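You operate a simulated robot arm through the tools that you are given. There is no shell and no other tool. Be economical: measure what you need, move in short steps, check, and stop when the job is done.

You are at the controls of a simulated two-armed robot. One attempt, no reset.

TASK
Run the daily test with carton No 21 alone in the chamber.
Fine: door closed, TEST programme, wait till the screen shows DONE.

Only the result counts: the job must be done as asked and must still hold three seconds after the hand-in. Knocking over, shifting, dropping, spilling or breaking anything else fails it.

THE ROBOT
Two 7-joint arms with two-finger parallel grippers on one trunk, on a base that drives. Base frame: it is fixed to the floor where the robot stands at the start and does not move with it; the origin is under the middle of the robot, x ahead of it, y to its left, z up. Units: mm, degrees, N and s.
The left shoulder is at the start at [60, 143, 939], the right one opposite. With the tool pointing down near the work surface each hand reaches from about 320 to 740 mm from the robot's upright axis, wherever it stands, measured 20 degrees to its own side. Places, roughly: bowl [-750, -2000, 750]; pack [-1000, -2000, 1250]; steriliser chamber floor [300, -2200, 800]; steriliser stop button [100, -1100, 1000]; steriliser white bar [100, -1600, 1200]. Payload 1.57 kg a hand.
The tool frame of a hand sits at the grasp point between the pads (the TCP): z along the fingers, y along the line on which they close. The tips reach 30 mm beyond it. Largest opening 110 mm; finger width 24, thickness 12; the body of the gripper, 48 by 112 mm, starts 78 mm behind the TCP.
Orientation is that of the tool frame in the base frame, as a unit quaternion [w, x, y, z]. With the fingers straight down and closing along the base's y, the tool's x points along the base's -x, its y along +y and its z along -z.

THE INTERFACE
- The arms move only by the tool nudge_tool. It takes "left_series", "right_series" or both (then of equal length, played together; a hand with none holds still); each is a list of rows, each a list of 3 entries, a list of its own where there are three numbers: the turn, a rotation vector about the tool's x, y, z in degrees, then the shift along the tool's x, y, z in mm, then the finger opening in mm, from 0 to 110. In form: [[[ax, ay, az], [dx, dy, dz], grip], ...]. A call has 1 to 12 rows; each row shifts and turns the commanded pose from where the row before left it, along the tool's axes as they then stand. Each row takes 0.2 s and may step no farther than 50 mm and 8.6 degrees from the row before; otherwise, or with a gripper value out of range, the whole call is refused. Where a pose cannot be reached the arm comes as near as it can. A force on the tool above 40 N (or 10 N above the force at the start of the call, whichever is more), or a blocked arm, ends the call early, and 0.2 s more pass. The fingers move at their own pace (about 45 mm/s each) and stop on an object; they squeeze with about 41 N. The grip force told is the motor's: it shows also when the fingers shut on nothing. Time passes only in rows, and 0.2 s behind the last, so rows that do not move let the fingers close. It gives the time, the measured TCP pose, the force on the tool (base axes), the opening and the grip force at its end, in the units of the frame above (readings bear some noise), with the torque about the TCP (base axes, N m) and any sound that the robot's microphone picked up.
- Cameras (640 x 400 px; columns grow to the right, rows downward): "scene" is now at [51.1, 15.1, 1557.5]; the picture's right is [0.17, -0.99, 0.00], its down [-0.69, -0.12, -0.71] and it looks along [0.70, 0.12, -0.70] (base axes); focal length 259 px, centre (320, 200). "left" rides on the left gripper at [70, -16, -141] in its tool frame; the picture's right is [0.23, 0.97, 0.00], its down [-0.85, 0.20, -0.48] and it looks along [-0.47, 0.11, 0.88] (tool axes); focal length 222 px, centre (320, 200). "right" rides on the right gripper at [70, 16, -141] in its tool frame; the picture's right is [-0.23, 0.97, 0.00], its down [-0.86, -0.20, -0.48] and it looks along [-0.47, -0.11, 0.88] (tool axes); focal length 222 px, centre (320, 200). There is no depth. A picture from a camera that has moved, and an enlarged one, comes with that camera's place and axes in the base frame and with its lens.
- camera(camera): a new picture of that camera. It takes no simulated time.
- slide_trunk(by): slides the trunk up (or, below 0, down) by that many mm; the arms and the scene camera ride with it, the base frame stays. It gives what a move gives, with no picture.
- base_move(legs): drives the robot by 1 to 6 legs, each [ahead, left, turn to the left] in mm, mm and degrees, along the robot's own axes; the way and the turn of a leg run together, so that a leg with both is an arc; at most 1500 mm and 180 degrees a leg. The arms and the cameras ride along, it lands a little off, and it stops where it bumps. It gives what a move gives.
- head_to(pan, tilt): turns the head with the scene camera to pan (to the left, within 86 degrees either way) and tilt (down, from -29 to 69), counted from straight ahead of the robot. It gives what a move gives.
- enlarge(camera, box): a new picture of the part [left, top, right, bottom] of that camera's present view, enlarged. It takes no simulated time.
- finish_job(): hands the job in; it is judged then, once.

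Work in short steps. Places have to be worked out from the pictures, the camera data and where the tool is seen: move nearer, look again, correct. Check each grasp and each placing, and mend what went wrong. You have 120 turns and 100 pictures in all, those below and enlarged ones among them. Open the grippers and draw the arms clear of the work before you hand the job in, unless the task says otherwise; then end with one line.

The tools are called as name(argument=value, ...) on one line, values as JSON. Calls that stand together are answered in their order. nudge_tool: Moves the arms, as the interface text tells. Its arguments: {"type":"object","properties":{"left_series":{"type":"array"},"right_series":{"type":"array"}},"required":[]} The other tools are called the same way: slide_trunk (by) slides the trunk up or down; base_move (legs) drives the base; head_to (pan, tilt) turns the head that bears the scene camera; camera (camera) takes a picture; enlarge (camera, box) takes an enlarged picture of a part of a camera's view; finish_job () hands the job in.

At the start:

```text
time: 0.0
left_tool_pos: [506.3, 247.4, 1115.6]
left_tcp_rot: [0.0, -0.001, 1.0, 0.0]
left_contact_force: [-0.9, 0.4, -0.7]
left_torque: [0.01, 0.0, 0.01]
left_grip_width: 110.1
left_grip_force: 0.0
right_tool_pos: [431.0, -161.5, 1109.5]
right_tcp_rot: [0.0, 0.0, 1.0, 0.0]
right_contact_force: [0.4, 0.0, 0.0]
right_torque: [0.0, 0.02, -0.02]
right_grip_width: 110.0
right_grip_force: 0.1
trunk travel left (down, up): [-538.0, 52.0]
robot x, y, heading: [-0.7, -0.7, -0.1]
head pan, tilt: [9.7, 44.7]
```

scene: 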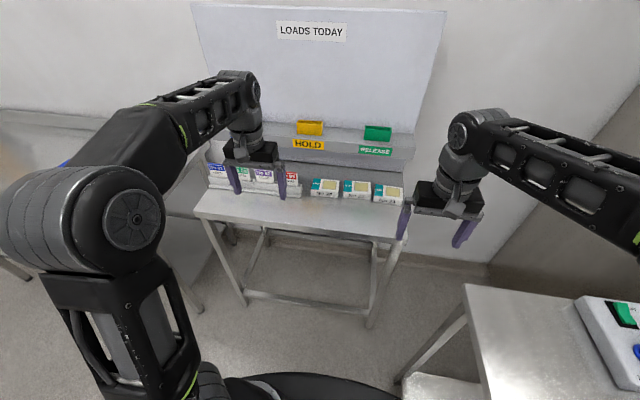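
right: 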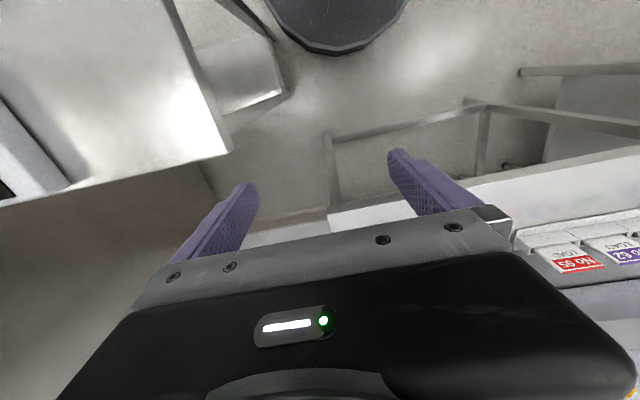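
left: 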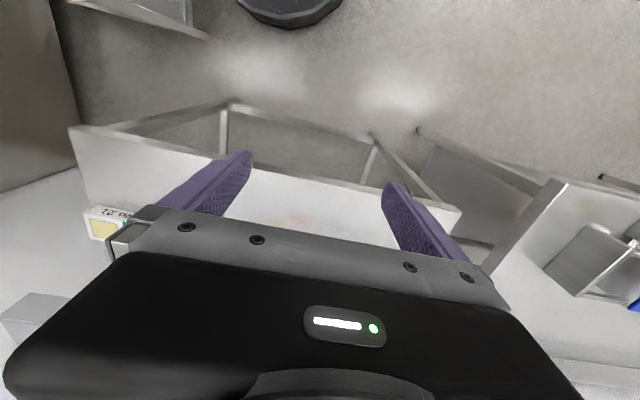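

I see cartons on the table ahead and a board saying LOADS TODAY. I look closer at the cartons and to the right side where the steriliser is.

enlarge(camera="scene", box=[190, 100, 430, 250])

head_to(pan=-70, tilt=25)

camera(camera="scene")

```text
2.67 times, centred on (310, 175) of scene
camera zoom: at [51.1, 15.1, 1557.5], right [0.17, -0.99, 0.0], down [-0.69, -0.12, -0.71], along [0.7, 0.12, -0.7], focal length 691 px, centre (347, 267)
```

zoom: 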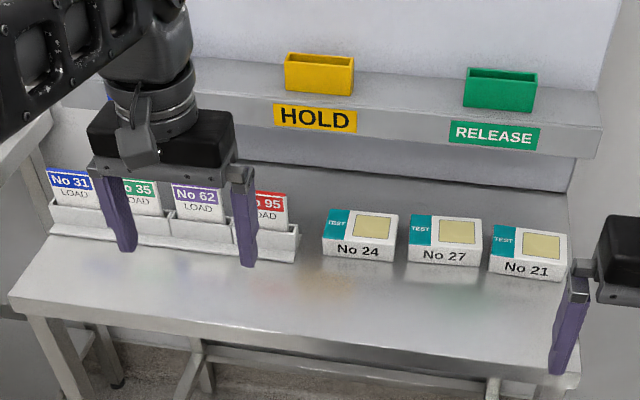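

```text
time: 1.5
left_tool_pos: [505.9, 247.3, 1116.5]
left_tcp_rot: [0.001, 0.0, 1.0, 0.0]
left_contact_force: [0.5, 0.0, 0.5]
left_torque: [0.01, 0.03, 0.0]
left_grip_width: 109.8
left_grip_force: 0.0
right_tool_pos: [431.3, -161.3, 1108.6]
right_tcp_rot: [0.0, 0.0, 1.0, 0.0]
right_contact_force: [-0.5, -0.3, -0.4]
right_torque: [-0.01, 0.0, 0.0]
right_grip_width: 110.2
right_grip_force: 0.0
trunk travel left (down, up): [-538.0, 52.0]
robot x, y, heading: [-2.8, 1.5, -0.1]
head pan, tilt: [-70.0, 25.0]
```

```text
95 pictures are left
camera scene: at [2.3, -85.2, 1587.6], right [-0.94, -0.34, 0.0], down [-0.14, 0.4, -0.91], along [0.31, -0.85, -0.42], focal length 259 px, centre (320, 200)
```

scene: 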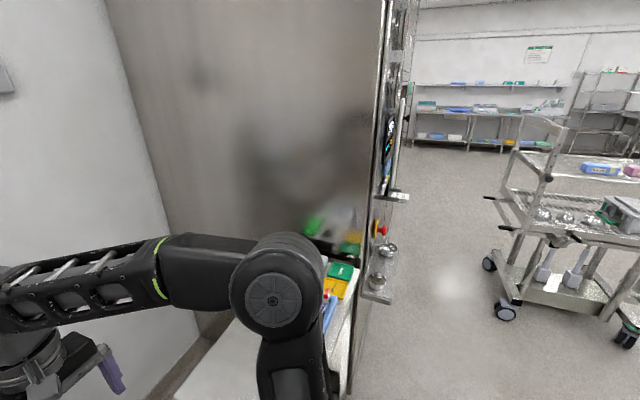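

Carton No 21 is the rightmost, at roughly (785,-115,890). Before picking, I survey the steriliser front by backing off a little.

base_move(legs=[[-500, 0, 0], [0, 0, -60]])

head_to(pan=0, tilt=20)

camera(camera="scene")

```text
time: 7.1
left_tool_pos: [-37.0, -314.1, 1115.7]
left_tcp_rot: [0.001, 0.499, 0.867, -0.001]
left_contact_force: [0.0, -0.2, 0.1]
left_torque: [0.03, -0.01, -0.01]
left_grip_width: 109.9
left_grip_force: 0.1
right_tool_pos: [-428.3, -454.3, 1109.6]
right_tcp_rot: [0.0, 0.499, 0.866, 0.0]
right_contact_force: [-0.1, -0.1, 1.1]
right_torque: [0.02, 0.04, -0.03]
right_grip_width: 109.9
right_grip_force: 0.0
trunk travel left (down, up): [-538.0, 52.0]
robot x, y, heading: [-503.3, -2.4, -60.0]
head pan, tilt: [-70.0, 25.0]
```

```text
time: 8.6
left_tool_pos: [-37.8, -314.7, 1115.9]
left_tcp_rot: [0.001, 0.499, 0.866, -0.001]
left_contact_force: [0.4, -0.9, -0.6]
left_torque: [-0.05, 0.03, -0.03]
left_grip_width: 109.8
left_grip_force: 0.0
right_tool_pos: [-427.0, -455.0, 1108.3]
right_tcp_rot: [0.001, 0.499, 0.866, 0.001]
right_contact_force: [0.9, 0.4, -0.1]
right_torque: [0.01, 0.01, 0.01]
right_grip_width: 109.9
right_grip_force: 0.1
trunk travel left (down, up): [-538.0, 52.0]
robot x, y, heading: [-501.5, -2.1, -59.8]
head pan, tilt: [0.0, 20.0]
```

```text
94 pictures are left
camera scene: at [-472.4, -53.6, 1595.7], right [-0.87, -0.5, 0.0], down [-0.17, 0.3, -0.94], along [0.47, -0.81, -0.34], focal length 259 px, centre (320, 200)
```

scene: 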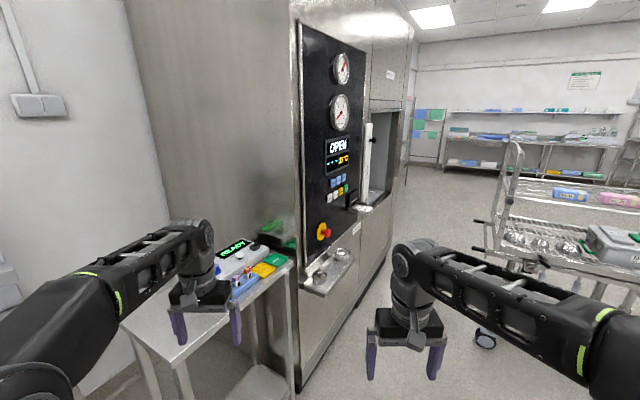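

The screen shows OPEN and the chamber opening is visible. I enlarge the panel and side table.

enlarge(camera="scene", box=[290, 20, 420, 240])

enlarge(camera="scene", box=[180, 200, 370, 310])

```text
1.82 times, centred on (355, 130) of scene
camera zoom: at [-472.4, -53.6, 1595.7], right [-0.87, -0.5, 0.0], down [-0.17, 0.3, -0.94], along [0.47, -0.81, -0.34], focal length 471 px, centre (256, 327)
```

zoom: 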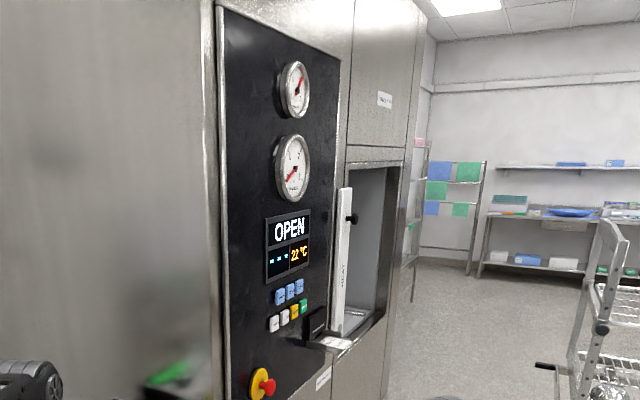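

```text
3.37 times, centred on (275, 255) of scene
camera zoom: at [-472.4, -53.6, 1595.7], right [-0.87, -0.5, 0.0], down [-0.17, 0.3, -0.94], along [0.47, -0.81, -0.34], focal length 873 px, centre (472, 15)
```

zoom: 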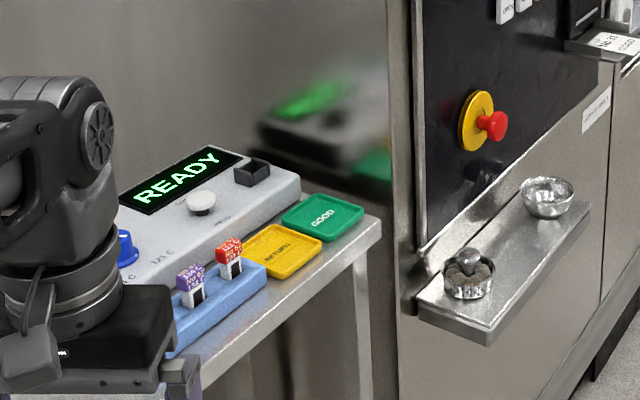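

The door seems to be a sliding panel with white bar, on the front facing -x. I drive closer and look into the chamber.

base_move(legs=[[581, -393, 0]])

head_to(pan=15, tilt=25)

camera(camera="scene")

```text
time: 12.4
left_tool_pos: [-89.1, -1011.1, 1115.3]
left_tcp_rot: [0.001, 0.499, 0.866, 0.0]
left_contact_force: [-0.2, -0.4, -0.2]
left_torque: [0.01, 0.0, 0.04]
left_grip_width: 109.8
left_grip_force: 0.0
right_tool_pos: [-480.2, -1152.2, 1108.2]
right_tcp_rot: [0.001, 0.499, 0.866, 0.001]
right_contact_force: [0.4, 0.2, 0.3]
right_torque: [0.01, -0.04, -0.01]
right_grip_width: 109.8
right_grip_force: 0.1
trunk travel left (down, up): [-538.0, 52.0]
robot x, y, heading: [-556.6, -697.4, -60.0]
head pan, tilt: [0.0, 20.0]
```

```text
time: 13.2
left_tool_pos: [-87.3, -1011.2, 1116.2]
left_tcp_rot: [0.001, 0.499, 0.866, -0.002]
left_contact_force: [0.2, -0.8, -0.1]
left_torque: [0.0, 0.03, 0.02]
left_grip_width: 110.0
left_grip_force: 0.0
right_tool_pos: [-480.2, -1150.7, 1109.4]
right_tcp_rot: [0.001, 0.499, 0.866, 0.001]
right_contact_force: [0.1, 0.2, -0.5]
right_torque: [-0.01, 0.01, -0.03]
right_grip_width: 110.0
right_grip_force: 0.0
trunk travel left (down, up): [-538.0, 52.0]
robot x, y, heading: [-556.0, -694.0, -59.7]
head pan, tilt: [15.0, 25.0]
```

```text
91 pictures are left
camera scene: at [-506.0, -735.0, 1587.7], right [-0.71, -0.71, 0.0], down [-0.3, 0.3, -0.91], along [0.64, -0.64, -0.42], focal length 259 px, centre (320, 200)
```

scene: 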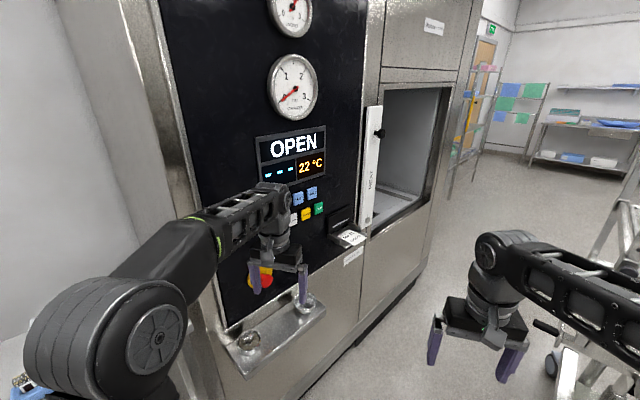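

I drive further and turn to look straight into the chamber.

base_move(legs=[[390, -290, 0], [0, 0, 20]])

head_to(pan=0, tilt=30)

camera(camera="scene")

```text
time: 17.1
left_tool_pos: [-68.4, -1315.2, 1116.9]
left_tcp_rot: [0.002, 0.341, 0.94, -0.001]
left_contact_force: [-0.1, 1.0, 0.2]
left_torque: [-0.02, -0.01, -0.02]
left_grip_width: 110.1
left_grip_force: 0.1
right_tool_pos: [-387.5, -1579.4, 1108.1]
right_tcp_rot: [0.0, 0.341, 0.94, 0.0]
right_contact_force: [0.1, 0.4, -1.0]
right_torque: [-0.03, 0.0, 0.04]
right_grip_width: 110.1
right_grip_force: 0.0
trunk travel left (down, up): [-538.0, 52.0]
robot x, y, heading: [-617.1, -1178.1, -40.0]
head pan, tilt: [15.0, 25.0]
```

```text
time: 17.9
left_tool_pos: [-69.6, -1314.2, 1115.3]
left_tcp_rot: [0.001, 0.341, 0.94, 0.0]
left_contact_force: [0.2, -0.3, 0.8]
left_torque: [0.01, -0.02, -0.04]
left_grip_width: 109.9
left_grip_force: 0.2
right_tool_pos: [-386.1, -1579.8, 1109.5]
right_tcp_rot: [0.0, 0.342, 0.94, 0.001]
right_contact_force: [-0.9, 0.9, -0.3]
right_torque: [-0.01, -0.02, 0.02]
right_grip_width: 109.8
right_grip_force: 0.2
trunk travel left (down, up): [-538.0, 52.0]
robot x, y, heading: [-613.2, -1183.3, -40.0]
head pan, tilt: [0.0, 30.0]
```

```text
90 pictures are left
camera scene: at [-567.7, -1216.2, 1579.7], right [-0.64, -0.77, 0.0], down [-0.38, 0.32, -0.87], along [0.66, -0.56, -0.5], focal length 259 px, centre (320, 200)
```

scene: 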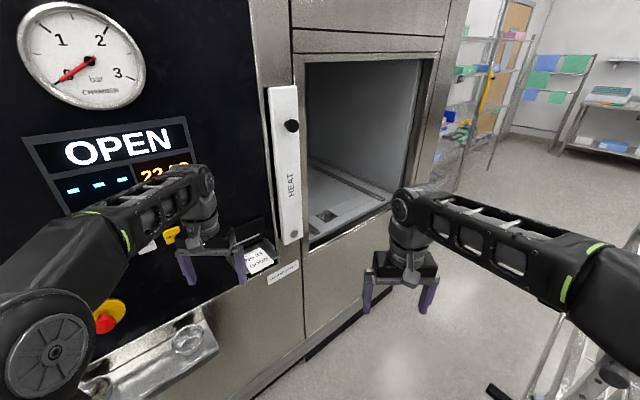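

I enlarge the chamber and the printer slip.

enlarge(camera="scene", box=[260, 50, 450, 250])

enlarge(camera="scene", box=[130, 200, 320, 310])

```text
2.00 times, centred on (355, 150) of scene
camera zoom: at [-567.7, -1216.2, 1579.7], right [-0.64, -0.77, 0.0], down [-0.38, 0.32, -0.87], along [0.66, -0.56, -0.5], focal length 518 px, centre (250, 300)
```

zoom: 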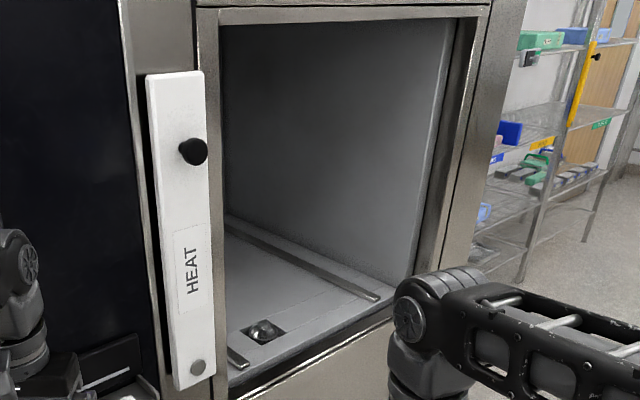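

```text
3.37 times, centred on (225, 255) of scene
camera zoom: at [-567.7, -1216.2, 1579.7], right [-0.64, -0.77, 0.0], down [-0.38, 0.32, -0.87], along [0.66, -0.56, -0.5], focal length 873 px, centre (640, 15)
```

zoom: 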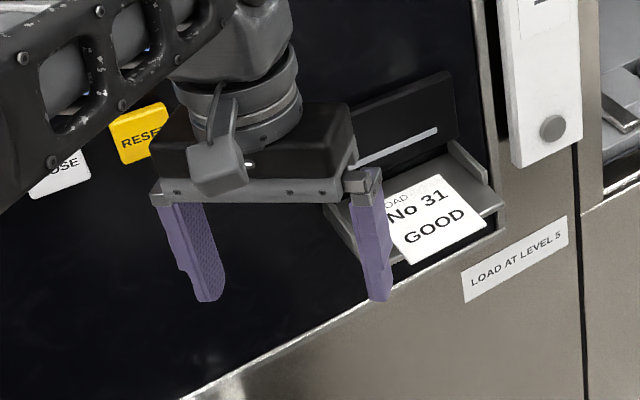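

The chamber looks nearly empty apart from something in a recess. I move to face the panel straight on.

base_move(legs=[[115, -230, 0], [0, 0, 40]])

head_to(pan=0, tilt=25)

camera(camera="scene")

```text
time: 21.6
left_tool_pos: [-168.9, -1173.9, 1115.8]
left_tcp_rot: [0.001, -0.006, 1.0, 0.0]
left_contact_force: [-0.7, -0.4, -0.3]
left_torque: [-0.02, 0.01, 0.02]
left_grip_width: 109.9
left_grip_force: 0.1
right_tool_pos: [-238.1, -1583.1, 1109.0]
right_tcp_rot: [0.0, -0.006, 1.0, 0.002]
right_contact_force: [-0.1, 0.3, -0.5]
right_torque: [-0.01, 0.01, 0.02]
right_grip_width: 110.1
right_grip_force: 0.0
trunk travel left (down, up): [-538.0, 52.0]
robot x, y, heading: [-674.1, -1426.2, 0.6]
head pan, tilt: [0.0, 30.0]
```

```text
time: 22.3
left_tool_pos: [-169.9, -1174.3, 1115.0]
left_tcp_rot: [0.001, -0.006, 1.0, 0.001]
left_contact_force: [0.1, -0.4, 0.4]
left_torque: [0.02, -0.01, -0.01]
left_grip_width: 110.1
left_grip_force: 0.1
right_tool_pos: [-238.3, -1583.3, 1108.1]
right_tcp_rot: [0.0, -0.007, 1.0, 0.001]
right_contact_force: [-0.6, -0.2, 1.1]
right_torque: [0.01, -0.01, -0.04]
right_grip_width: 109.9
right_grip_force: 0.1
trunk travel left (down, up): [-538.0, 52.0]
robot x, y, heading: [-675.7, -1426.9, 0.5]
head pan, tilt: [0.0, 25.0]
```

```text
87 pictures are left
camera scene: at [-609.5, -1425.6, 1587.6], right [0.01, -1.0, 0.0], down [-0.42, -0.01, -0.91], along [0.91, 0.01, -0.42], focal length 259 px, centre (320, 200)
```

scene: 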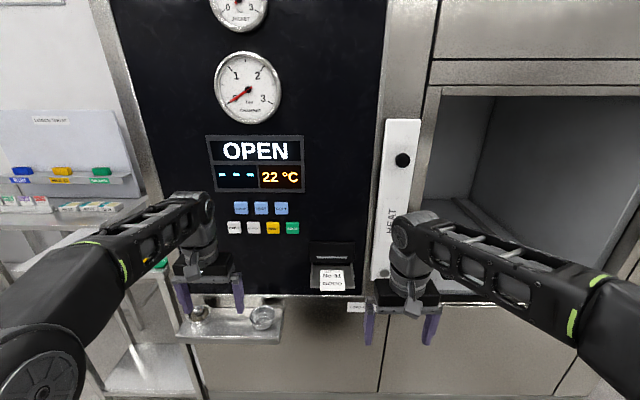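

Enlarging the buttons, the lever and labels.

enlarge(camera="scene", box=[200, 125, 360, 245])

enlarge(camera="scene", box=[300, 110, 460, 320])

```text
3.33 times, centred on (280, 185) of scene
camera zoom: at [-609.5, -1425.6, 1587.6], right [0.01, -1.0, 0.0], down [-0.42, -0.01, -0.91], along [0.91, 0.01, -0.42], focal length 864 px, centre (453, 250)
```

zoom: 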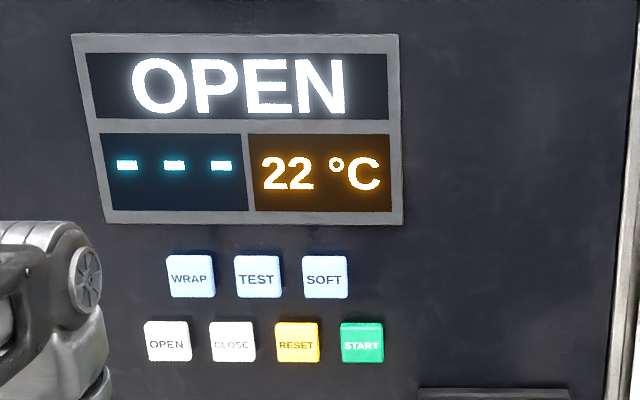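

```text
1.90 times, centred on (380, 215) of scene
camera zoom: at [-609.5, -1425.6, 1587.6], right [0.01, -1.0, 0.0], down [-0.42, -0.01, -0.91], along [0.91, 0.01, -0.42], focal length 494 px, centre (206, 171)
```

zoom: 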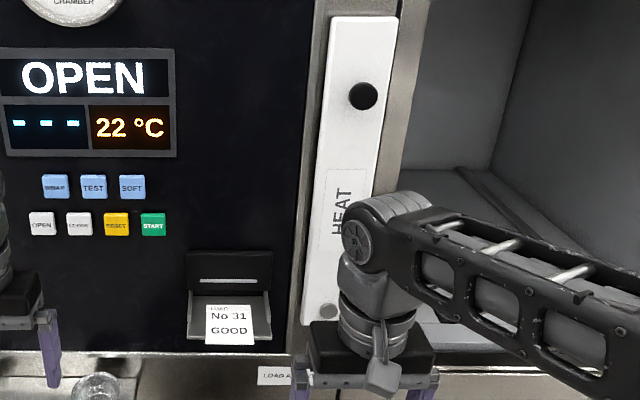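

Geometry: steriliser front at x≈110, opening y −1750…−2450, floor z≈850; START ≈(100,−1331,1157), TEST ≈(100,−1235,1226), CLOSE ≈(100,−1204,1156). Now I return to the table to fetch carton 21.

base_move(legs=[[100, 1000, 0], [755, 512, 0]])

head_to(pan=-15, tilt=45)

camera(camera="scene")

camera(camera="right")

```text
time: 31.9
left_tool_pos: [663.4, 358.4, 1115.8]
left_tcp_rot: [0.001, -0.009, 1.0, 0.0]
left_contact_force: [-0.7, -0.9, 0.1]
left_torque: [-0.03, -0.02, 0.0]
left_grip_width: 110.0
left_grip_force: 0.1
right_tool_pos: [595.5, -51.0, 1108.9]
right_tcp_rot: [0.001, -0.009, 1.0, 0.001]
right_contact_force: [0.6, 0.2, 0.1]
right_torque: [0.0, 0.01, 0.01]
right_grip_width: 110.0
right_grip_force: 0.0
trunk travel left (down, up): [-538.0, 52.0]
robot x, y, heading: [163.0, 101.0, 0.8]
head pan, tilt: [0.0, 25.0]
```

```text
time: 32.7
left_tool_pos: [663.6, 358.6, 1116.7]
left_tcp_rot: [0.001, -0.008, 1.0, 0.001]
left_contact_force: [-1.0, 0.2, 0.3]
left_torque: [-0.02, 0.01, -0.02]
left_grip_width: 110.0
left_grip_force: 0.1
right_tool_pos: [596.9, -51.3, 1108.6]
right_tcp_rot: [0.0, -0.009, 1.0, 0.001]
right_contact_force: [1.2, 0.2, 0.3]
right_torque: [0.0, 0.0, 0.0]
right_grip_width: 110.1
right_grip_force: 0.1
trunk travel left (down, up): [-538.0, 52.0]
robot x, y, heading: [162.5, 100.5, 1.2]
head pan, tilt: [-15.0, 45.0]
```

```text
84 pictures are left
camera scene: at [211.5, 83.2, 1557.1], right [-0.24, -0.97, 0.0], down [-0.69, 0.17, -0.71], along [0.69, -0.17, -0.71], focal length 259 px, centre (320, 200)
```

scene: 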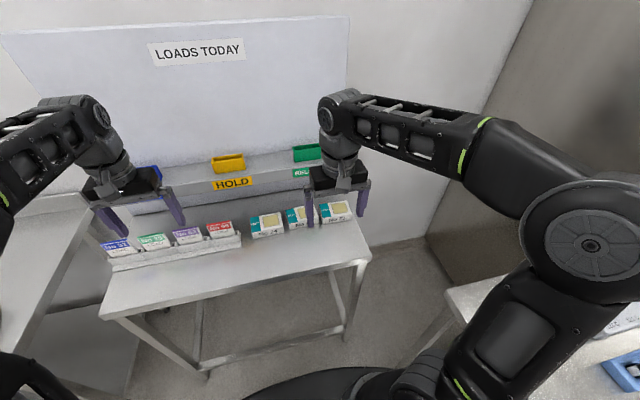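

```text
83 pictures are left
camera right: at [527.2, -36.6, 1250.9], right [0.21, 0.98, 0.0], down [0.86, -0.19, 0.48], along [0.47, -0.1, -0.88], focal length 222 px, centre (320, 200)
```

right: 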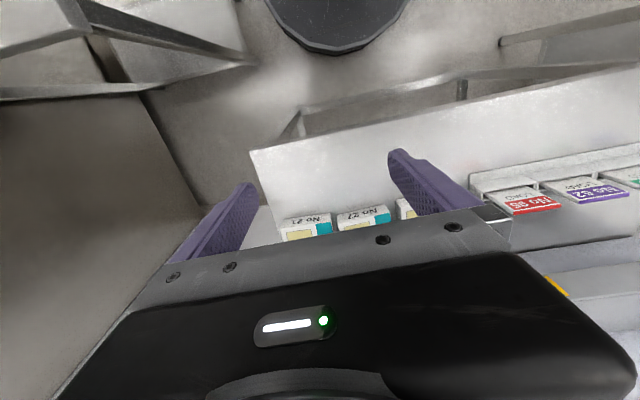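

Carton 21 is visible in both views; I enlarge both for measuring.

enlarge(camera="scene", box=[230, 180, 390, 280])

enlarge(camera="right", box=[240, 180, 400, 280])

```text
4.00 times, centred on (310, 230) of scene
camera zoom: at [211.5, 83.2, 1557.1], right [-0.24, -0.97, 0.0], down [-0.69, 0.17, -0.71], along [0.69, -0.17, -0.71], focal length 1037 px, centre (360, 80)
```

zoom: 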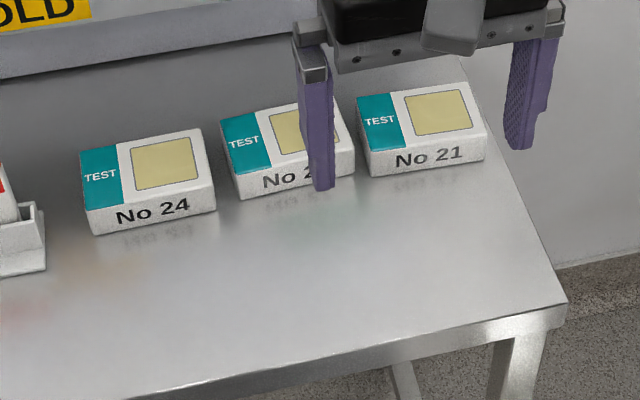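

```text
4.00 times, centred on (320, 230) of right
camera zoom: at [527.2, -36.6, 1250.9], right [0.21, 0.98, 0.0], down [0.86, -0.19, 0.48], along [0.47, -0.1, -0.88], focal length 888 px, centre (320, 80)
```

zoom: 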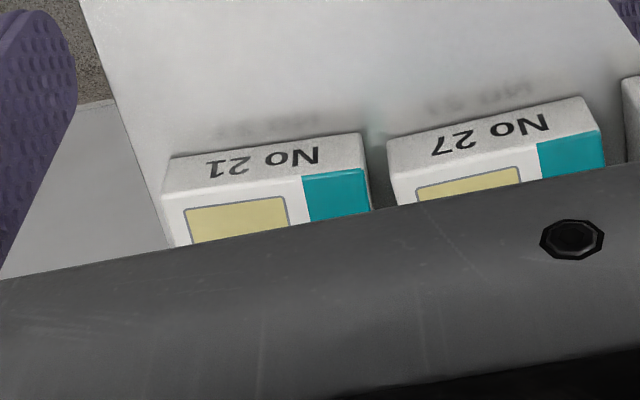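

Carton 21: centre ≈(821,−123), about 105 × 72 × 32 mm, table z≈837, yaw ≈ −3°. Neighbour No 27 is only ~13 mm away, so I grip front-to-back; turn the right tool by −85.5° first.

nudge_tool(right_series=[[[0, 0, -8.55], [0, 0, 0], 110], [[0, 0, -8.55], [0, 0, 0], 110], [[0, 0, -8.55], [0, 0, 0], 110], [[0, 0, -8.55], [0, 0, 0], 110], [[0, 0, -8.55], [0, 0, 0], 110], [[0, 0, -8.55], [0, 0, 0], 110], [[0, 0, -8.55], [0, 0, 0], 110], [[0, 0, -8.55], [0, 0, 0], 110], [[0, 0, -8.55], [0, 0, 0], 110], [[0, 0, -8.55], [0, 0, 0], 110]])

```text
time: 34.9
left_tool_pos: [662.9, 357.6, 1115.3]
left_tcp_rot: [0.002, -0.009, 1.0, 0.001]
left_contact_force: [0.3, -0.4, -0.2]
left_torque: [0.0, -0.01, 0.0]
left_grip_width: 109.7
left_grip_force: 0.1
right_tool_pos: [597.3, -52.1, 1108.3]
right_tcp_rot: [0.0, -0.687, 0.727, 0.0]
right_contact_force: [0.0, -0.6, 0.5]
right_torque: [-0.02, 0.0, 0.0]
right_grip_width: 109.7
right_grip_force: 0.0
trunk travel left (down, up): [-538.0, 52.0]
robot x, y, heading: [161.2, 103.9, 1.3]
head pan, tilt: [-15.0, 45.0]
```

Rotation fine. Now shift above the carton at height, then look with the wrist camera.

nudge_tool(right_series=[[[0, 0, 0], [11.7, -45.6, 0], 110], [[0, 0, 0], [11.7, -45.6, 0], 110], [[0, 0, 0], [11.7, -45.6, 0], 110], [[0, 0, 0], [11.7, -45.6, 0], 110], [[0, 0, 0], [11.7, -45.6, 0], 110], [[0, 0, 0], [0, 0, 40], 110], [[0, 0, 0], [0, 0, 40], 110], [[0, 0, 0], [0, 0, 0], 110]])

camera(camera="right")

enlarge(camera="scene", box=[230, 130, 430, 280])

```text
time: 36.7
left_tool_pos: [662.8, 358.6, 1115.5]
left_tcp_rot: [0.001, -0.009, 1.0, 0.0]
left_contact_force: [-0.5, -0.1, 0.3]
left_torque: [-0.02, 0.01, 0.01]
left_grip_width: 110.3
left_grip_force: 0.0
right_tool_pos: [698.0, -83.8, 1029.2]
right_tcp_rot: [0.0, -0.685, 0.728, 0.0]
right_contact_force: [0.6, 0.4, 1.2]
right_torque: [-0.04, -0.01, -0.02]
right_grip_width: 110.1
right_grip_force: 0.1
right hand out of reach, approached as far as the arm can: row 3, 4, 5
trunk travel left (down, up): [-538.0, 52.0]
robot x, y, heading: [160.3, 104.5, 1.1]
head pan, tilt: [-15.0, 45.0]
```

```text
80 pictures are left
camera right: at [677.4, -151.3, 1170.7], right [-0.96, 0.29, 0.0], down [0.25, 0.84, 0.48], along [0.14, 0.46, -0.88], focal length 222 px, centre (320, 200)
```

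right: 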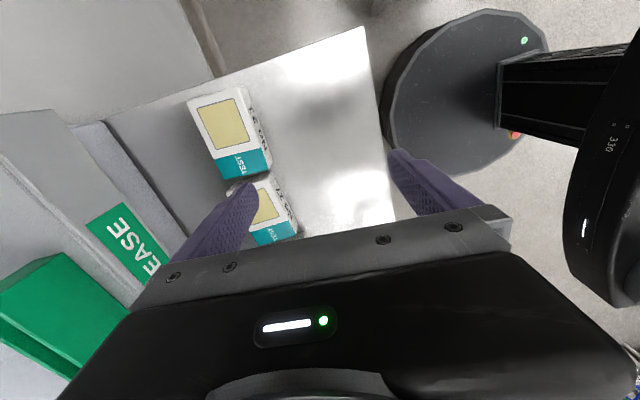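

```text
2.67 times, centred on (330, 205) of scene
camera zoom: at [211.2, 83.4, 1557.1], right [-0.24, -0.97, 0.0], down [-0.69, 0.17, -0.71], along [0.69, -0.17, -0.71], focal length 691 px, centre (293, 187)
```

zoom: 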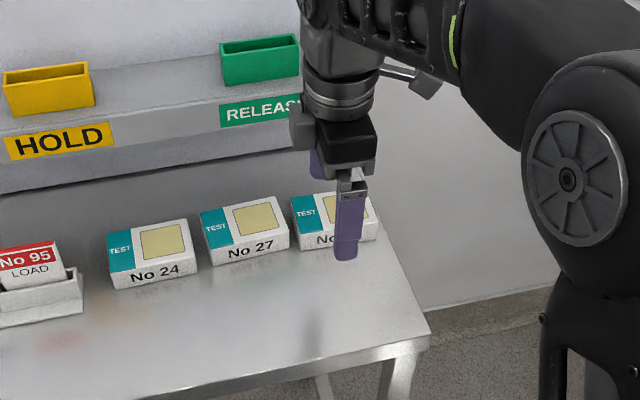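

Out of reach at this distance; I drive 110 mm ahead (base front edge ≈447, table front ≈600).

base_move(legs=[[105, 0, 0]])

camera(camera="right")

enlarge(camera="scene", box=[230, 130, 430, 280])

```text
time: 37.9
left_tool_pos: [768.8, 360.5, 1115.8]
left_tcp_rot: [0.001, -0.009, 1.0, 0.0]
left_contact_force: [-0.4, -0.4, -0.2]
left_torque: [-0.01, 0.03, -0.01]
left_grip_width: 109.9
left_grip_force: 0.1
right_tool_pos: [803.2, -81.2, 1029.4]
right_tcp_rot: [0.0, -0.685, 0.728, 0.001]
right_contact_force: [-4.2, -0.2, 1.5]
right_torque: [0.0, -0.13, 0.05]
right_grip_width: 106.2
right_grip_force: 0.1
trunk travel left (down, up): [-538.0, 52.0]
robot x, y, heading: [267.7, 104.3, 0.8]
head pan, tilt: [-15.0, 45.0]
```

```text
78 pictures are left
camera right: at [782.6, -149.6, 1170.7], right [-0.96, 0.29, 0.0], down [0.25, 0.84, 0.48], along [0.14, 0.46, -0.88], focal length 222 px, centre (320, 200)
```

right: 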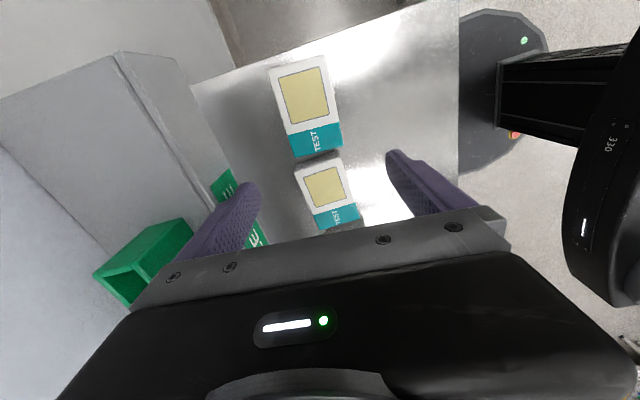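

```text
2.67 times, centred on (330, 205) of scene
camera zoom: at [316.8, 85.1, 1557.1], right [-0.24, -0.97, 0.0], down [-0.69, 0.17, -0.71], along [0.69, -0.17, -0.71], focal length 691 px, centre (293, 187)
```

zoom: 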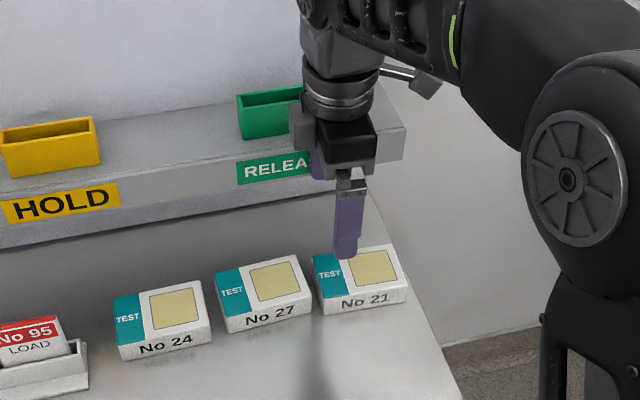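

The front finger is lightly touching the shelf front (x≈868) above the cartons. I back off at once, swing to the right and tilt the gripper 45° so it can come in from the right side, below the shelf.

nudge_tool(right_series=[[[0, 0, 0], [0, 30, 0], 110], [[0, 0, 0], [0, 30, 0], 110], [[0, 0, 0], [40, 0, 0], 110], [[0, 0, 0], [40, 0, 0], 110], [[0, 0, 0], [40, 0, 0], 110], [[0, -7.5, 0], [0, 0, 0], 110], [[0, -7.5, 0], [0, 0, 0], 110], [[0, -7.5, 0], [0, 0, 0], 110], [[0, -7.5, 0], [0, 0, 0], 110], [[0, -7.5, 0], [0, 0, 0], 110], [[0, -7.5, 0], [0, 0, 0], 110], [[0, 0, 0], [0, 0, 0], 110]])

camera(camera="right")

camera(camera="scene")

```text
time: 40.5
left_tool_pos: [768.3, 360.2, 1115.3]
left_tcp_rot: [0.001, -0.009, 1.0, 0.001]
left_contact_force: [0.1, -0.7, 0.5]
left_torque: [-0.03, -0.01, 0.01]
left_grip_width: 110.1
left_grip_force: 0.0
right_tool_pos: [734.2, -195.6, 1030.5]
right_tcp_rot: [0.28, -0.633, 0.672, 0.263]
right_contact_force: [0.7, 0.2, 0.6]
right_torque: [-0.04, 0.0, -0.03]
right_grip_width: 109.7
right_grip_force: 0.1
trunk travel left (down, up): [-538.0, 52.0]
robot x, y, heading: [267.0, 106.6, 1.0]
head pan, tilt: [-15.0, 45.0]
```

```text
76 pictures are left
camera right: at [710.1, -344.3, 1080.7], right [-0.96, 0.22, 0.16], down [0.21, 0.25, 0.94], along [0.17, 0.94, -0.29], focal length 222 px, centre (320, 200)
```

right: 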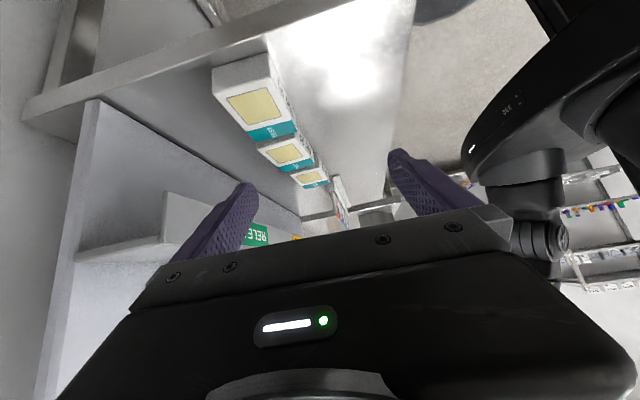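

```text
75 pictures are left
camera scene: at [316.1, 85.7, 1557.1], right [-0.24, -0.97, 0.0], down [-0.69, 0.17, -0.71], along [0.69, -0.17, -0.71], focal length 259 px, centre (320, 200)
```

scene: 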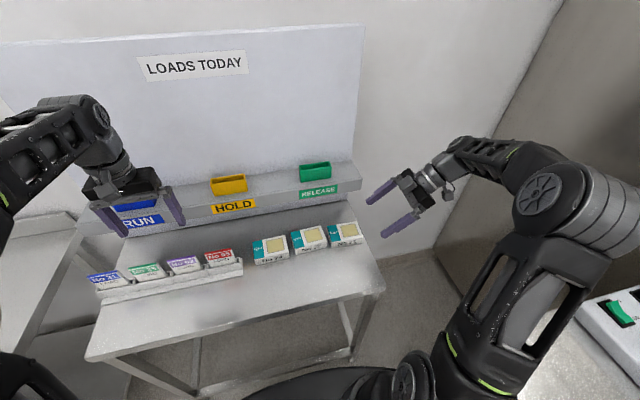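

Clear now. I re-measure the carton from this closer viewpoint.

enlarge(camera="scene", box=[270, 180, 430, 280])

enlarge(camera="right", box=[180, 20, 380, 220])

```text
4.00 times, centred on (350, 230) of scene
camera zoom: at [316.1, 85.7, 1557.1], right [-0.24, -0.97, 0.0], down [-0.69, 0.17, -0.71], along [0.69, -0.17, -0.71], focal length 1037 px, centre (200, 80)
```

zoom: 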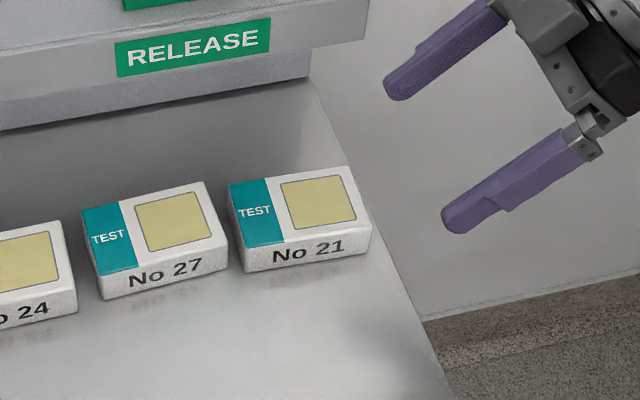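

```text
2.00 times, centred on (280, 120) of right
camera zoom: at [710.1, -344.3, 1080.7], right [-0.96, 0.22, 0.16], down [0.21, 0.25, 0.94], along [0.17, 0.94, -0.29], focal length 444 px, centre (400, 360)
```

zoom: 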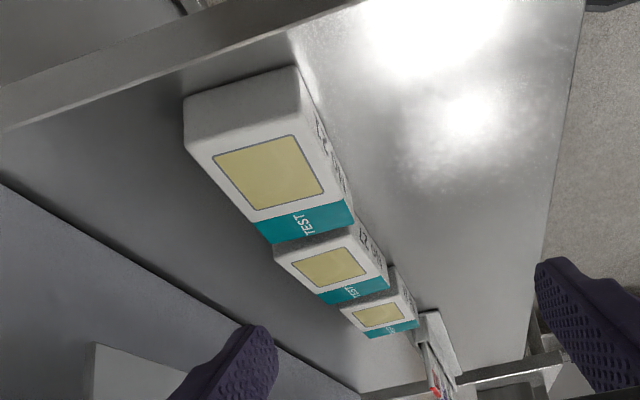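

Carton centre ≈(818,−122), top z≈869. I move to a start point 150 mm back along the tilted approach line, opening 96.

nudge_tool(right_series=[[[0, 0, 0], [29.2, 0, 9.5], 100], [[0, 0, 0], [29.2, 0, 9.5], 96], [[0, 0, 0], [0, -40, 0], 96], [[0, 0, 0], [0, -39, 0], 96], [[0, 0, 0], [0, 0, 0], 96]])

camera(camera="right")

enlarge(camera="scene", box=[270, 160, 430, 260])

```text
time: 41.7
left_tool_pos: [767.8, 362.7, 1114.9]
left_tcp_rot: [0.001, -0.009, 1.0, 0.0]
left_contact_force: [-0.8, 0.0, 0.3]
left_torque: [-0.05, 0.0, 0.01]
left_grip_width: 110.1
left_grip_force: 0.1
right_tool_pos: [813.6, -228.3, 974.4]
right_tcp_rot: [0.279, -0.633, 0.674, 0.261]
right_contact_force: [-0.3, 0.6, -0.2]
right_torque: [-0.04, -0.01, 0.0]
right_grip_width: 96.2
right_grip_force: 0.0
trunk travel left (down, up): [-538.0, 52.0]
robot x, y, heading: [260.9, 103.1, 1.1]
head pan, tilt: [-15.0, 45.0]
```

```text
72 pictures are left
camera right: at [787.0, -376.3, 1026.4], right [-0.96, 0.22, 0.16], down [0.21, 0.25, 0.94], along [0.17, 0.94, -0.29], focal length 222 px, centre (320, 200)
```

right: 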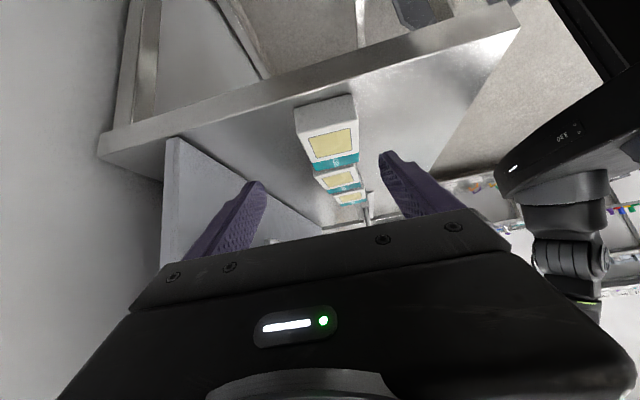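

```text
4.00 times, centred on (350, 210) of scene
camera zoom: at [316.0, 87.4, 1557.1], right [-0.24, -0.97, 0.0], down [-0.69, 0.17, -0.71], along [0.69, -0.17, -0.71], focal length 1037 px, centre (200, 160)
```

zoom: 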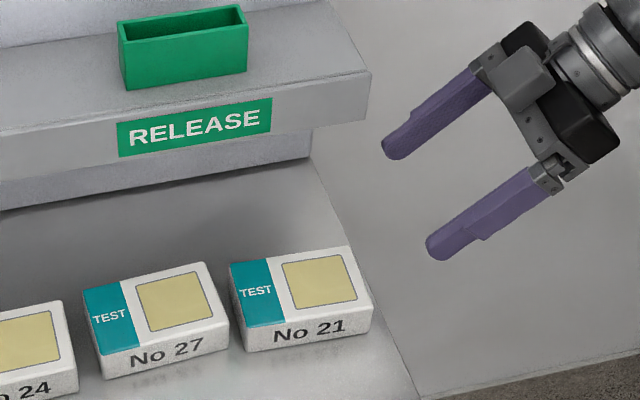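

Alignment looks good. I advance 110 mm along the approach and check.

nudge_tool(right_series=[[[0, 0, 0], [0, 0, 40], 96], [[0, 0, 0], [0, 0, 40], 96], [[0, 0, 0], [0, 0, 30], 96], [[0, 0, 0], [0, 0, 0], 96]])

camera(camera="right")

enlarge(camera="scene", box=[270, 160, 430, 260])

```text
time: 42.7
left_tool_pos: [768.9, 359.8, 1116.1]
left_tcp_rot: [0.002, -0.009, 1.0, 0.0]
left_contact_force: [0.1, -0.6, 0.1]
left_torque: [-0.01, -0.02, 0.0]
left_grip_width: 109.9
left_grip_force: 0.0
right_tool_pos: [817.8, -152.6, 896.5]
right_tcp_rot: [0.28, -0.633, 0.673, 0.262]
right_contact_force: [0.5, 0.0, -0.3]
right_torque: [0.05, 0.03, 0.02]
right_grip_width: 96.0
right_grip_force: 0.2
trunk travel left (down, up): [-538.0, 52.0]
robot x, y, heading: [265.9, 100.7, 1.0]
head pan, tilt: [-15.0, 45.0]
```

```text
70 pictures are left
camera right: at [792.4, -300.3, 947.7], right [-0.96, 0.22, 0.16], down [0.22, 0.25, 0.94], along [0.17, 0.94, -0.29], focal length 222 px, centre (320, 200)
```

right: 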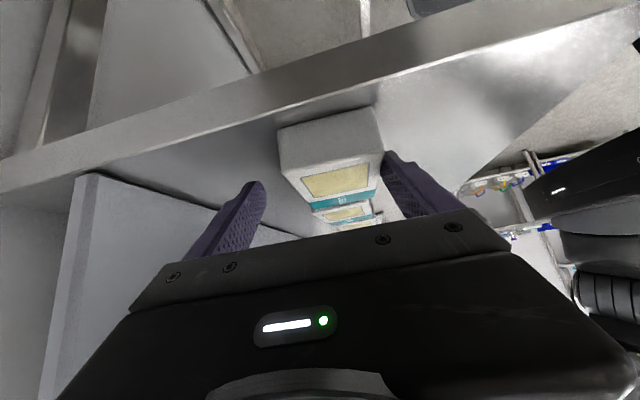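

```text
4.00 times, centred on (350, 210) of scene
camera zoom: at [315.9, 84.6, 1557.1], right [-0.24, -0.97, 0.0], down [-0.69, 0.17, -0.71], along [0.69, -0.17, -0.71], focal length 1037 px, centre (200, 160)
```

zoom: 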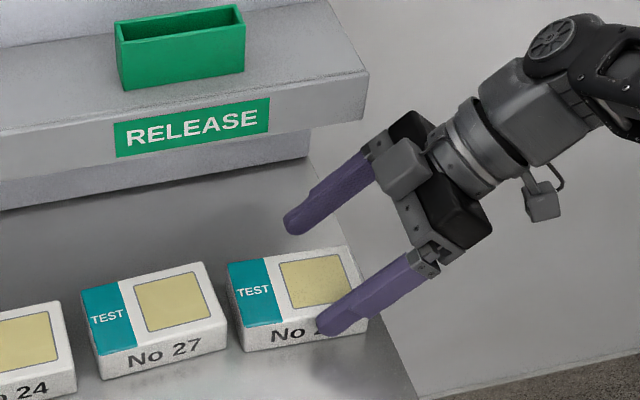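

The carton sits slightly nearer the front finger; I shift 7 mm towards −x and lower the remaining ~38 mm gently.

nudge_tool(right_series=[[[0, 0, 0], [0, 7, 0], 100], [[0, 0, 0], [0, 0, 15], 100], [[0, 0, 0], [0, 0, 13], 100], [[0, 0, 0], [0, 0, 7], 100], [[0, 0, 0], [0, 0, 0], 100]])

camera(camera="right")

enlarge(camera="scene", box=[270, 160, 430, 260])

```text
time: 43.6
left_tool_pos: [767.8, 358.2, 1115.3]
left_tcp_rot: [0.003, -0.008, 1.0, 0.002]
left_contact_force: [0.3, 0.2, -0.1]
left_torque: [0.01, 0.03, 0.02]
left_grip_width: 110.1
left_grip_force: 0.1
right_tool_pos: [813.0, -134.7, 880.1]
right_tcp_rot: [0.281, -0.632, 0.674, 0.258]
right_contact_force: [-4.4, -8.7, 17.1]
right_torque: [0.02, 1.03, 0.77]
right_grip_width: 103.7
right_grip_force: 1.7
trunk travel left (down, up): [-538.0, 52.0]
robot x, y, heading: [267.4, 104.8, 0.6]
head pan, tilt: [-15.0, 45.0]
stopped in row 4 (right hand): the force on the tool passed its limit at 47 N (the readings are from after the stop); the commanded pose is now the measured one
```

```text
68 pictures are left
camera right: at [786.8, -282.2, 931.6], right [-0.96, 0.23, 0.15], down [0.21, 0.25, 0.94], along [0.17, 0.94, -0.29], focal length 222 px, centre (320, 200)
```

right: 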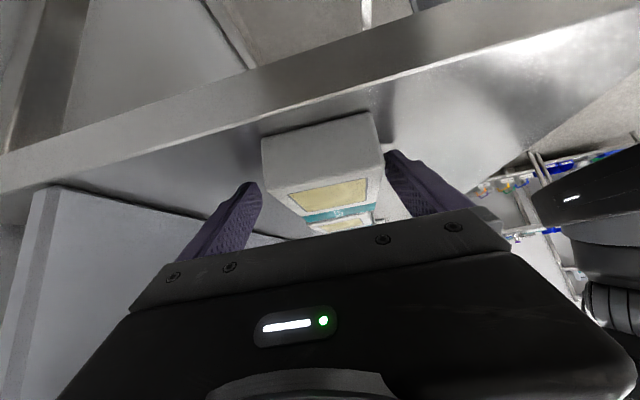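

```text
4.00 times, centred on (350, 210) of scene
camera zoom: at [315.6, 84.8, 1557.3], right [-0.24, -0.97, 0.0], down [-0.69, 0.17, -0.71], along [0.69, -0.17, -0.71], focal length 1037 px, centre (200, 160)
```

zoom: 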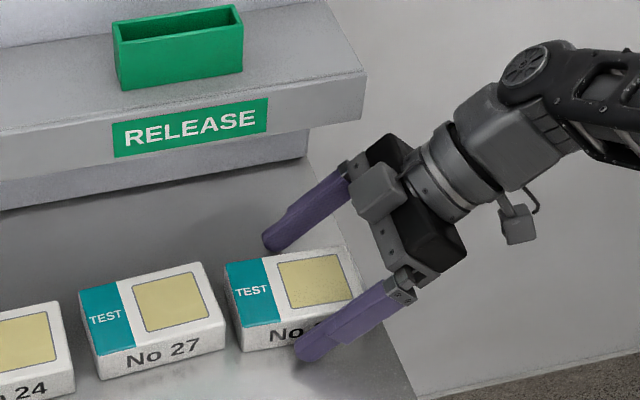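

The front fingertip met the table (force up, torque consistent with it); the carton hasn't moved. I back off 3 mm and close.

nudge_tool(right_series=[[[0, 0, 0], [0, 0, -3], 100], [[0, 0, 0], [0, 0, 0], 90], [[0, 0, 0], [0, 0, 0], 80], [[0, 0, 0], [0, 0, 0], 70], [[0, 0, 0], [0, 0, 0], 60], [[0, 0, 0], [0, 0, 0], 50], [[0, 0, 0], [0, 0, 0], 50], [[0, 0, 0], [0, 0, 0], 50]])

camera(camera="right")

enlarge(camera="scene", box=[270, 160, 430, 260])

```text
time: 45.4
left_tool_pos: [768.8, 359.2, 1116.4]
left_tcp_rot: [0.002, -0.007, 1.0, 0.001]
left_contact_force: [-1.0, 0.4, -0.4]
left_torque: [0.04, -0.01, 0.01]
left_grip_width: 109.9
left_grip_force: 0.1
right_tool_pos: [813.2, -136.9, 880.1]
right_tcp_rot: [0.28, -0.632, 0.675, 0.259]
right_contact_force: [0.0, -0.4, 0.4]
right_torque: [-0.09, -0.02, 0.01]
right_grip_width: 67.9
right_grip_force: 41.0
trunk travel left (down, up): [-538.0, 52.0]
robot x, y, heading: [267.1, 104.8, 1.0]
head pan, tilt: [-15.0, 45.0]
```

```text
66 pictures are left
camera right: at [786.9, -283.3, 931.6], right [-0.96, 0.23, 0.16], down [0.21, 0.25, 0.94], along [0.17, 0.94, -0.29], focal length 222 px, centre (320, 200)
```

right: 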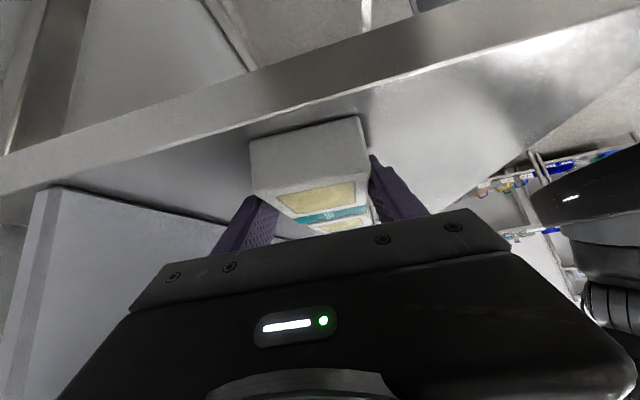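

```text
4.00 times, centred on (350, 210) of scene
camera zoom: at [316.2, 84.5, 1557.1], right [-0.24, -0.97, 0.0], down [-0.69, 0.17, -0.71], along [0.69, -0.17, -0.71], focal length 1037 px, centre (200, 160)
```

zoom: 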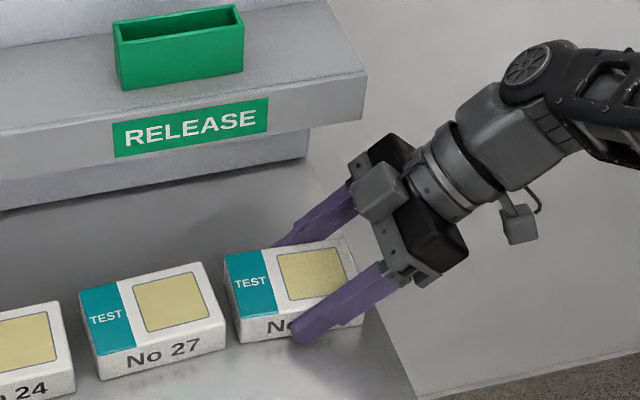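

Gripped at 67.9 mm with 41 N. I retreat along the approach line (up and right) and check that it holds.

nudge_tool(right_series=[[[0, 0, 0], [0, 0, -10], 50], [[0, 0, 0], [0, 0, -30], 50], [[0, 0, 0], [0, 0, -40], 50], [[0, 0, 0], [0, 0, -40], 50], [[0, 0, 0], [0, 0, -40], 50], [[0, 0, 0], [0, 0, 0], 50]])

camera(camera="scene")

camera(camera="right")

```text
time: 46.8
left_tool_pos: [767.6, 358.5, 1116.0]
left_tcp_rot: [0.002, -0.008, 1.0, 0.001]
left_contact_force: [0.1, 0.7, -0.1]
left_torque: [-0.01, 0.03, -0.01]
left_grip_width: 109.7
left_grip_force: 0.0
right_tool_pos: [805.6, -234.5, 979.0]
right_tcp_rot: [0.281, -0.632, 0.674, 0.259]
right_contact_force: [0.5, -0.4, 1.0]
right_torque: [-0.05, -0.02, -0.02]
right_grip_width: 50.1
right_grip_force: 0.1
right hand out of reach, approached as far as the arm can: row 5
trunk travel left (down, up): [-538.0, 52.0]
robot x, y, heading: [266.1, 104.5, 0.8]
head pan, tilt: [-15.0, 45.0]
```

```text
64 pictures are left
camera scene: at [315.9, 84.5, 1557.1], right [-0.24, -0.97, 0.0], down [-0.69, 0.17, -0.71], along [0.69, -0.17, -0.71], focal length 259 px, centre (320, 200)
```

scene: 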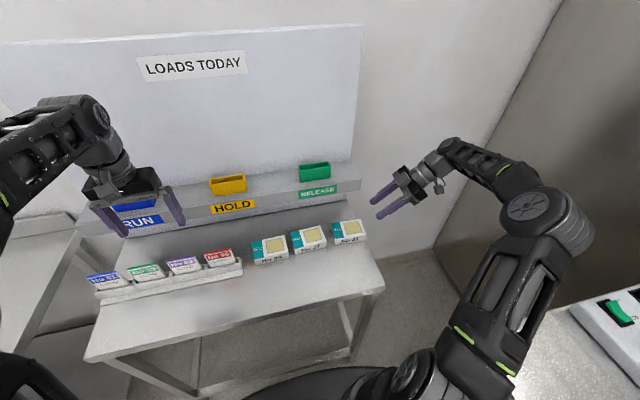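

```text
63 pictures are left
camera right: at [779.2, -382.5, 1030.5], right [-0.96, 0.23, 0.15], down [0.21, 0.25, 0.94], along [0.17, 0.94, -0.29], focal length 222 px, centre (320, 200)
```

right: 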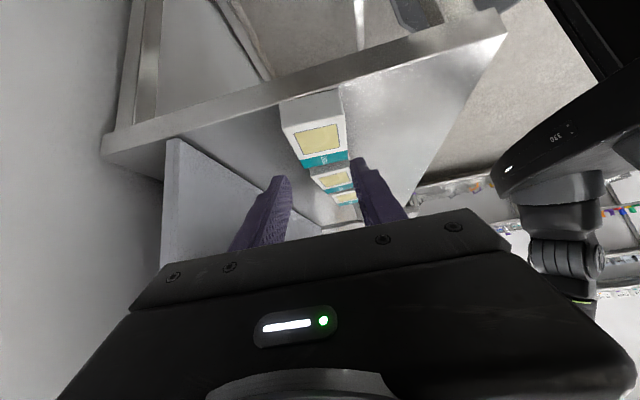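

The carton slipped out and stays on the table. Cross-checking views, the top is at z≈879, table ≈848. I look closely at the carton's present pose.

enlarge(camera="scene", box=[270, 180, 430, 280])

enlarge(camera="right", box=[220, 60, 420, 260])

```text
4.00 times, centred on (350, 230) of scene
camera zoom: at [315.9, 84.5, 1557.1], right [-0.24, -0.97, 0.0], down [-0.69, 0.17, -0.71], along [0.69, -0.17, -0.71], focal length 1037 px, centre (200, 80)
```

zoom: 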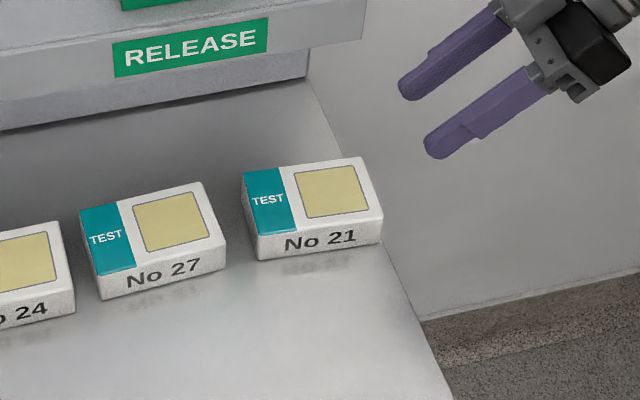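

```text
2.00 times, centred on (320, 160) of right
camera zoom: at [779.2, -382.5, 1030.5], right [-0.96, 0.23, 0.15], down [0.21, 0.25, 0.94], along [0.17, 0.94, -0.29], focal length 444 px, centre (320, 280)
```

zoom: 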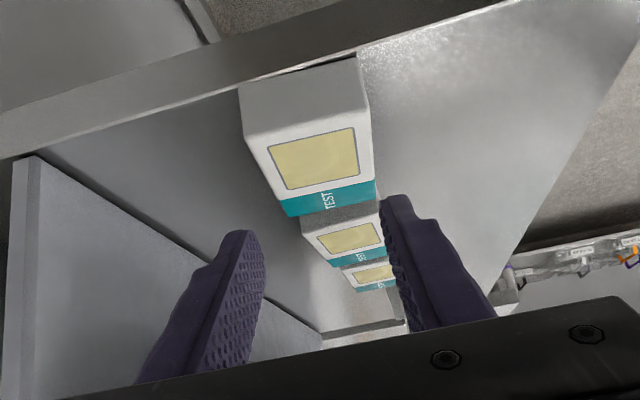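

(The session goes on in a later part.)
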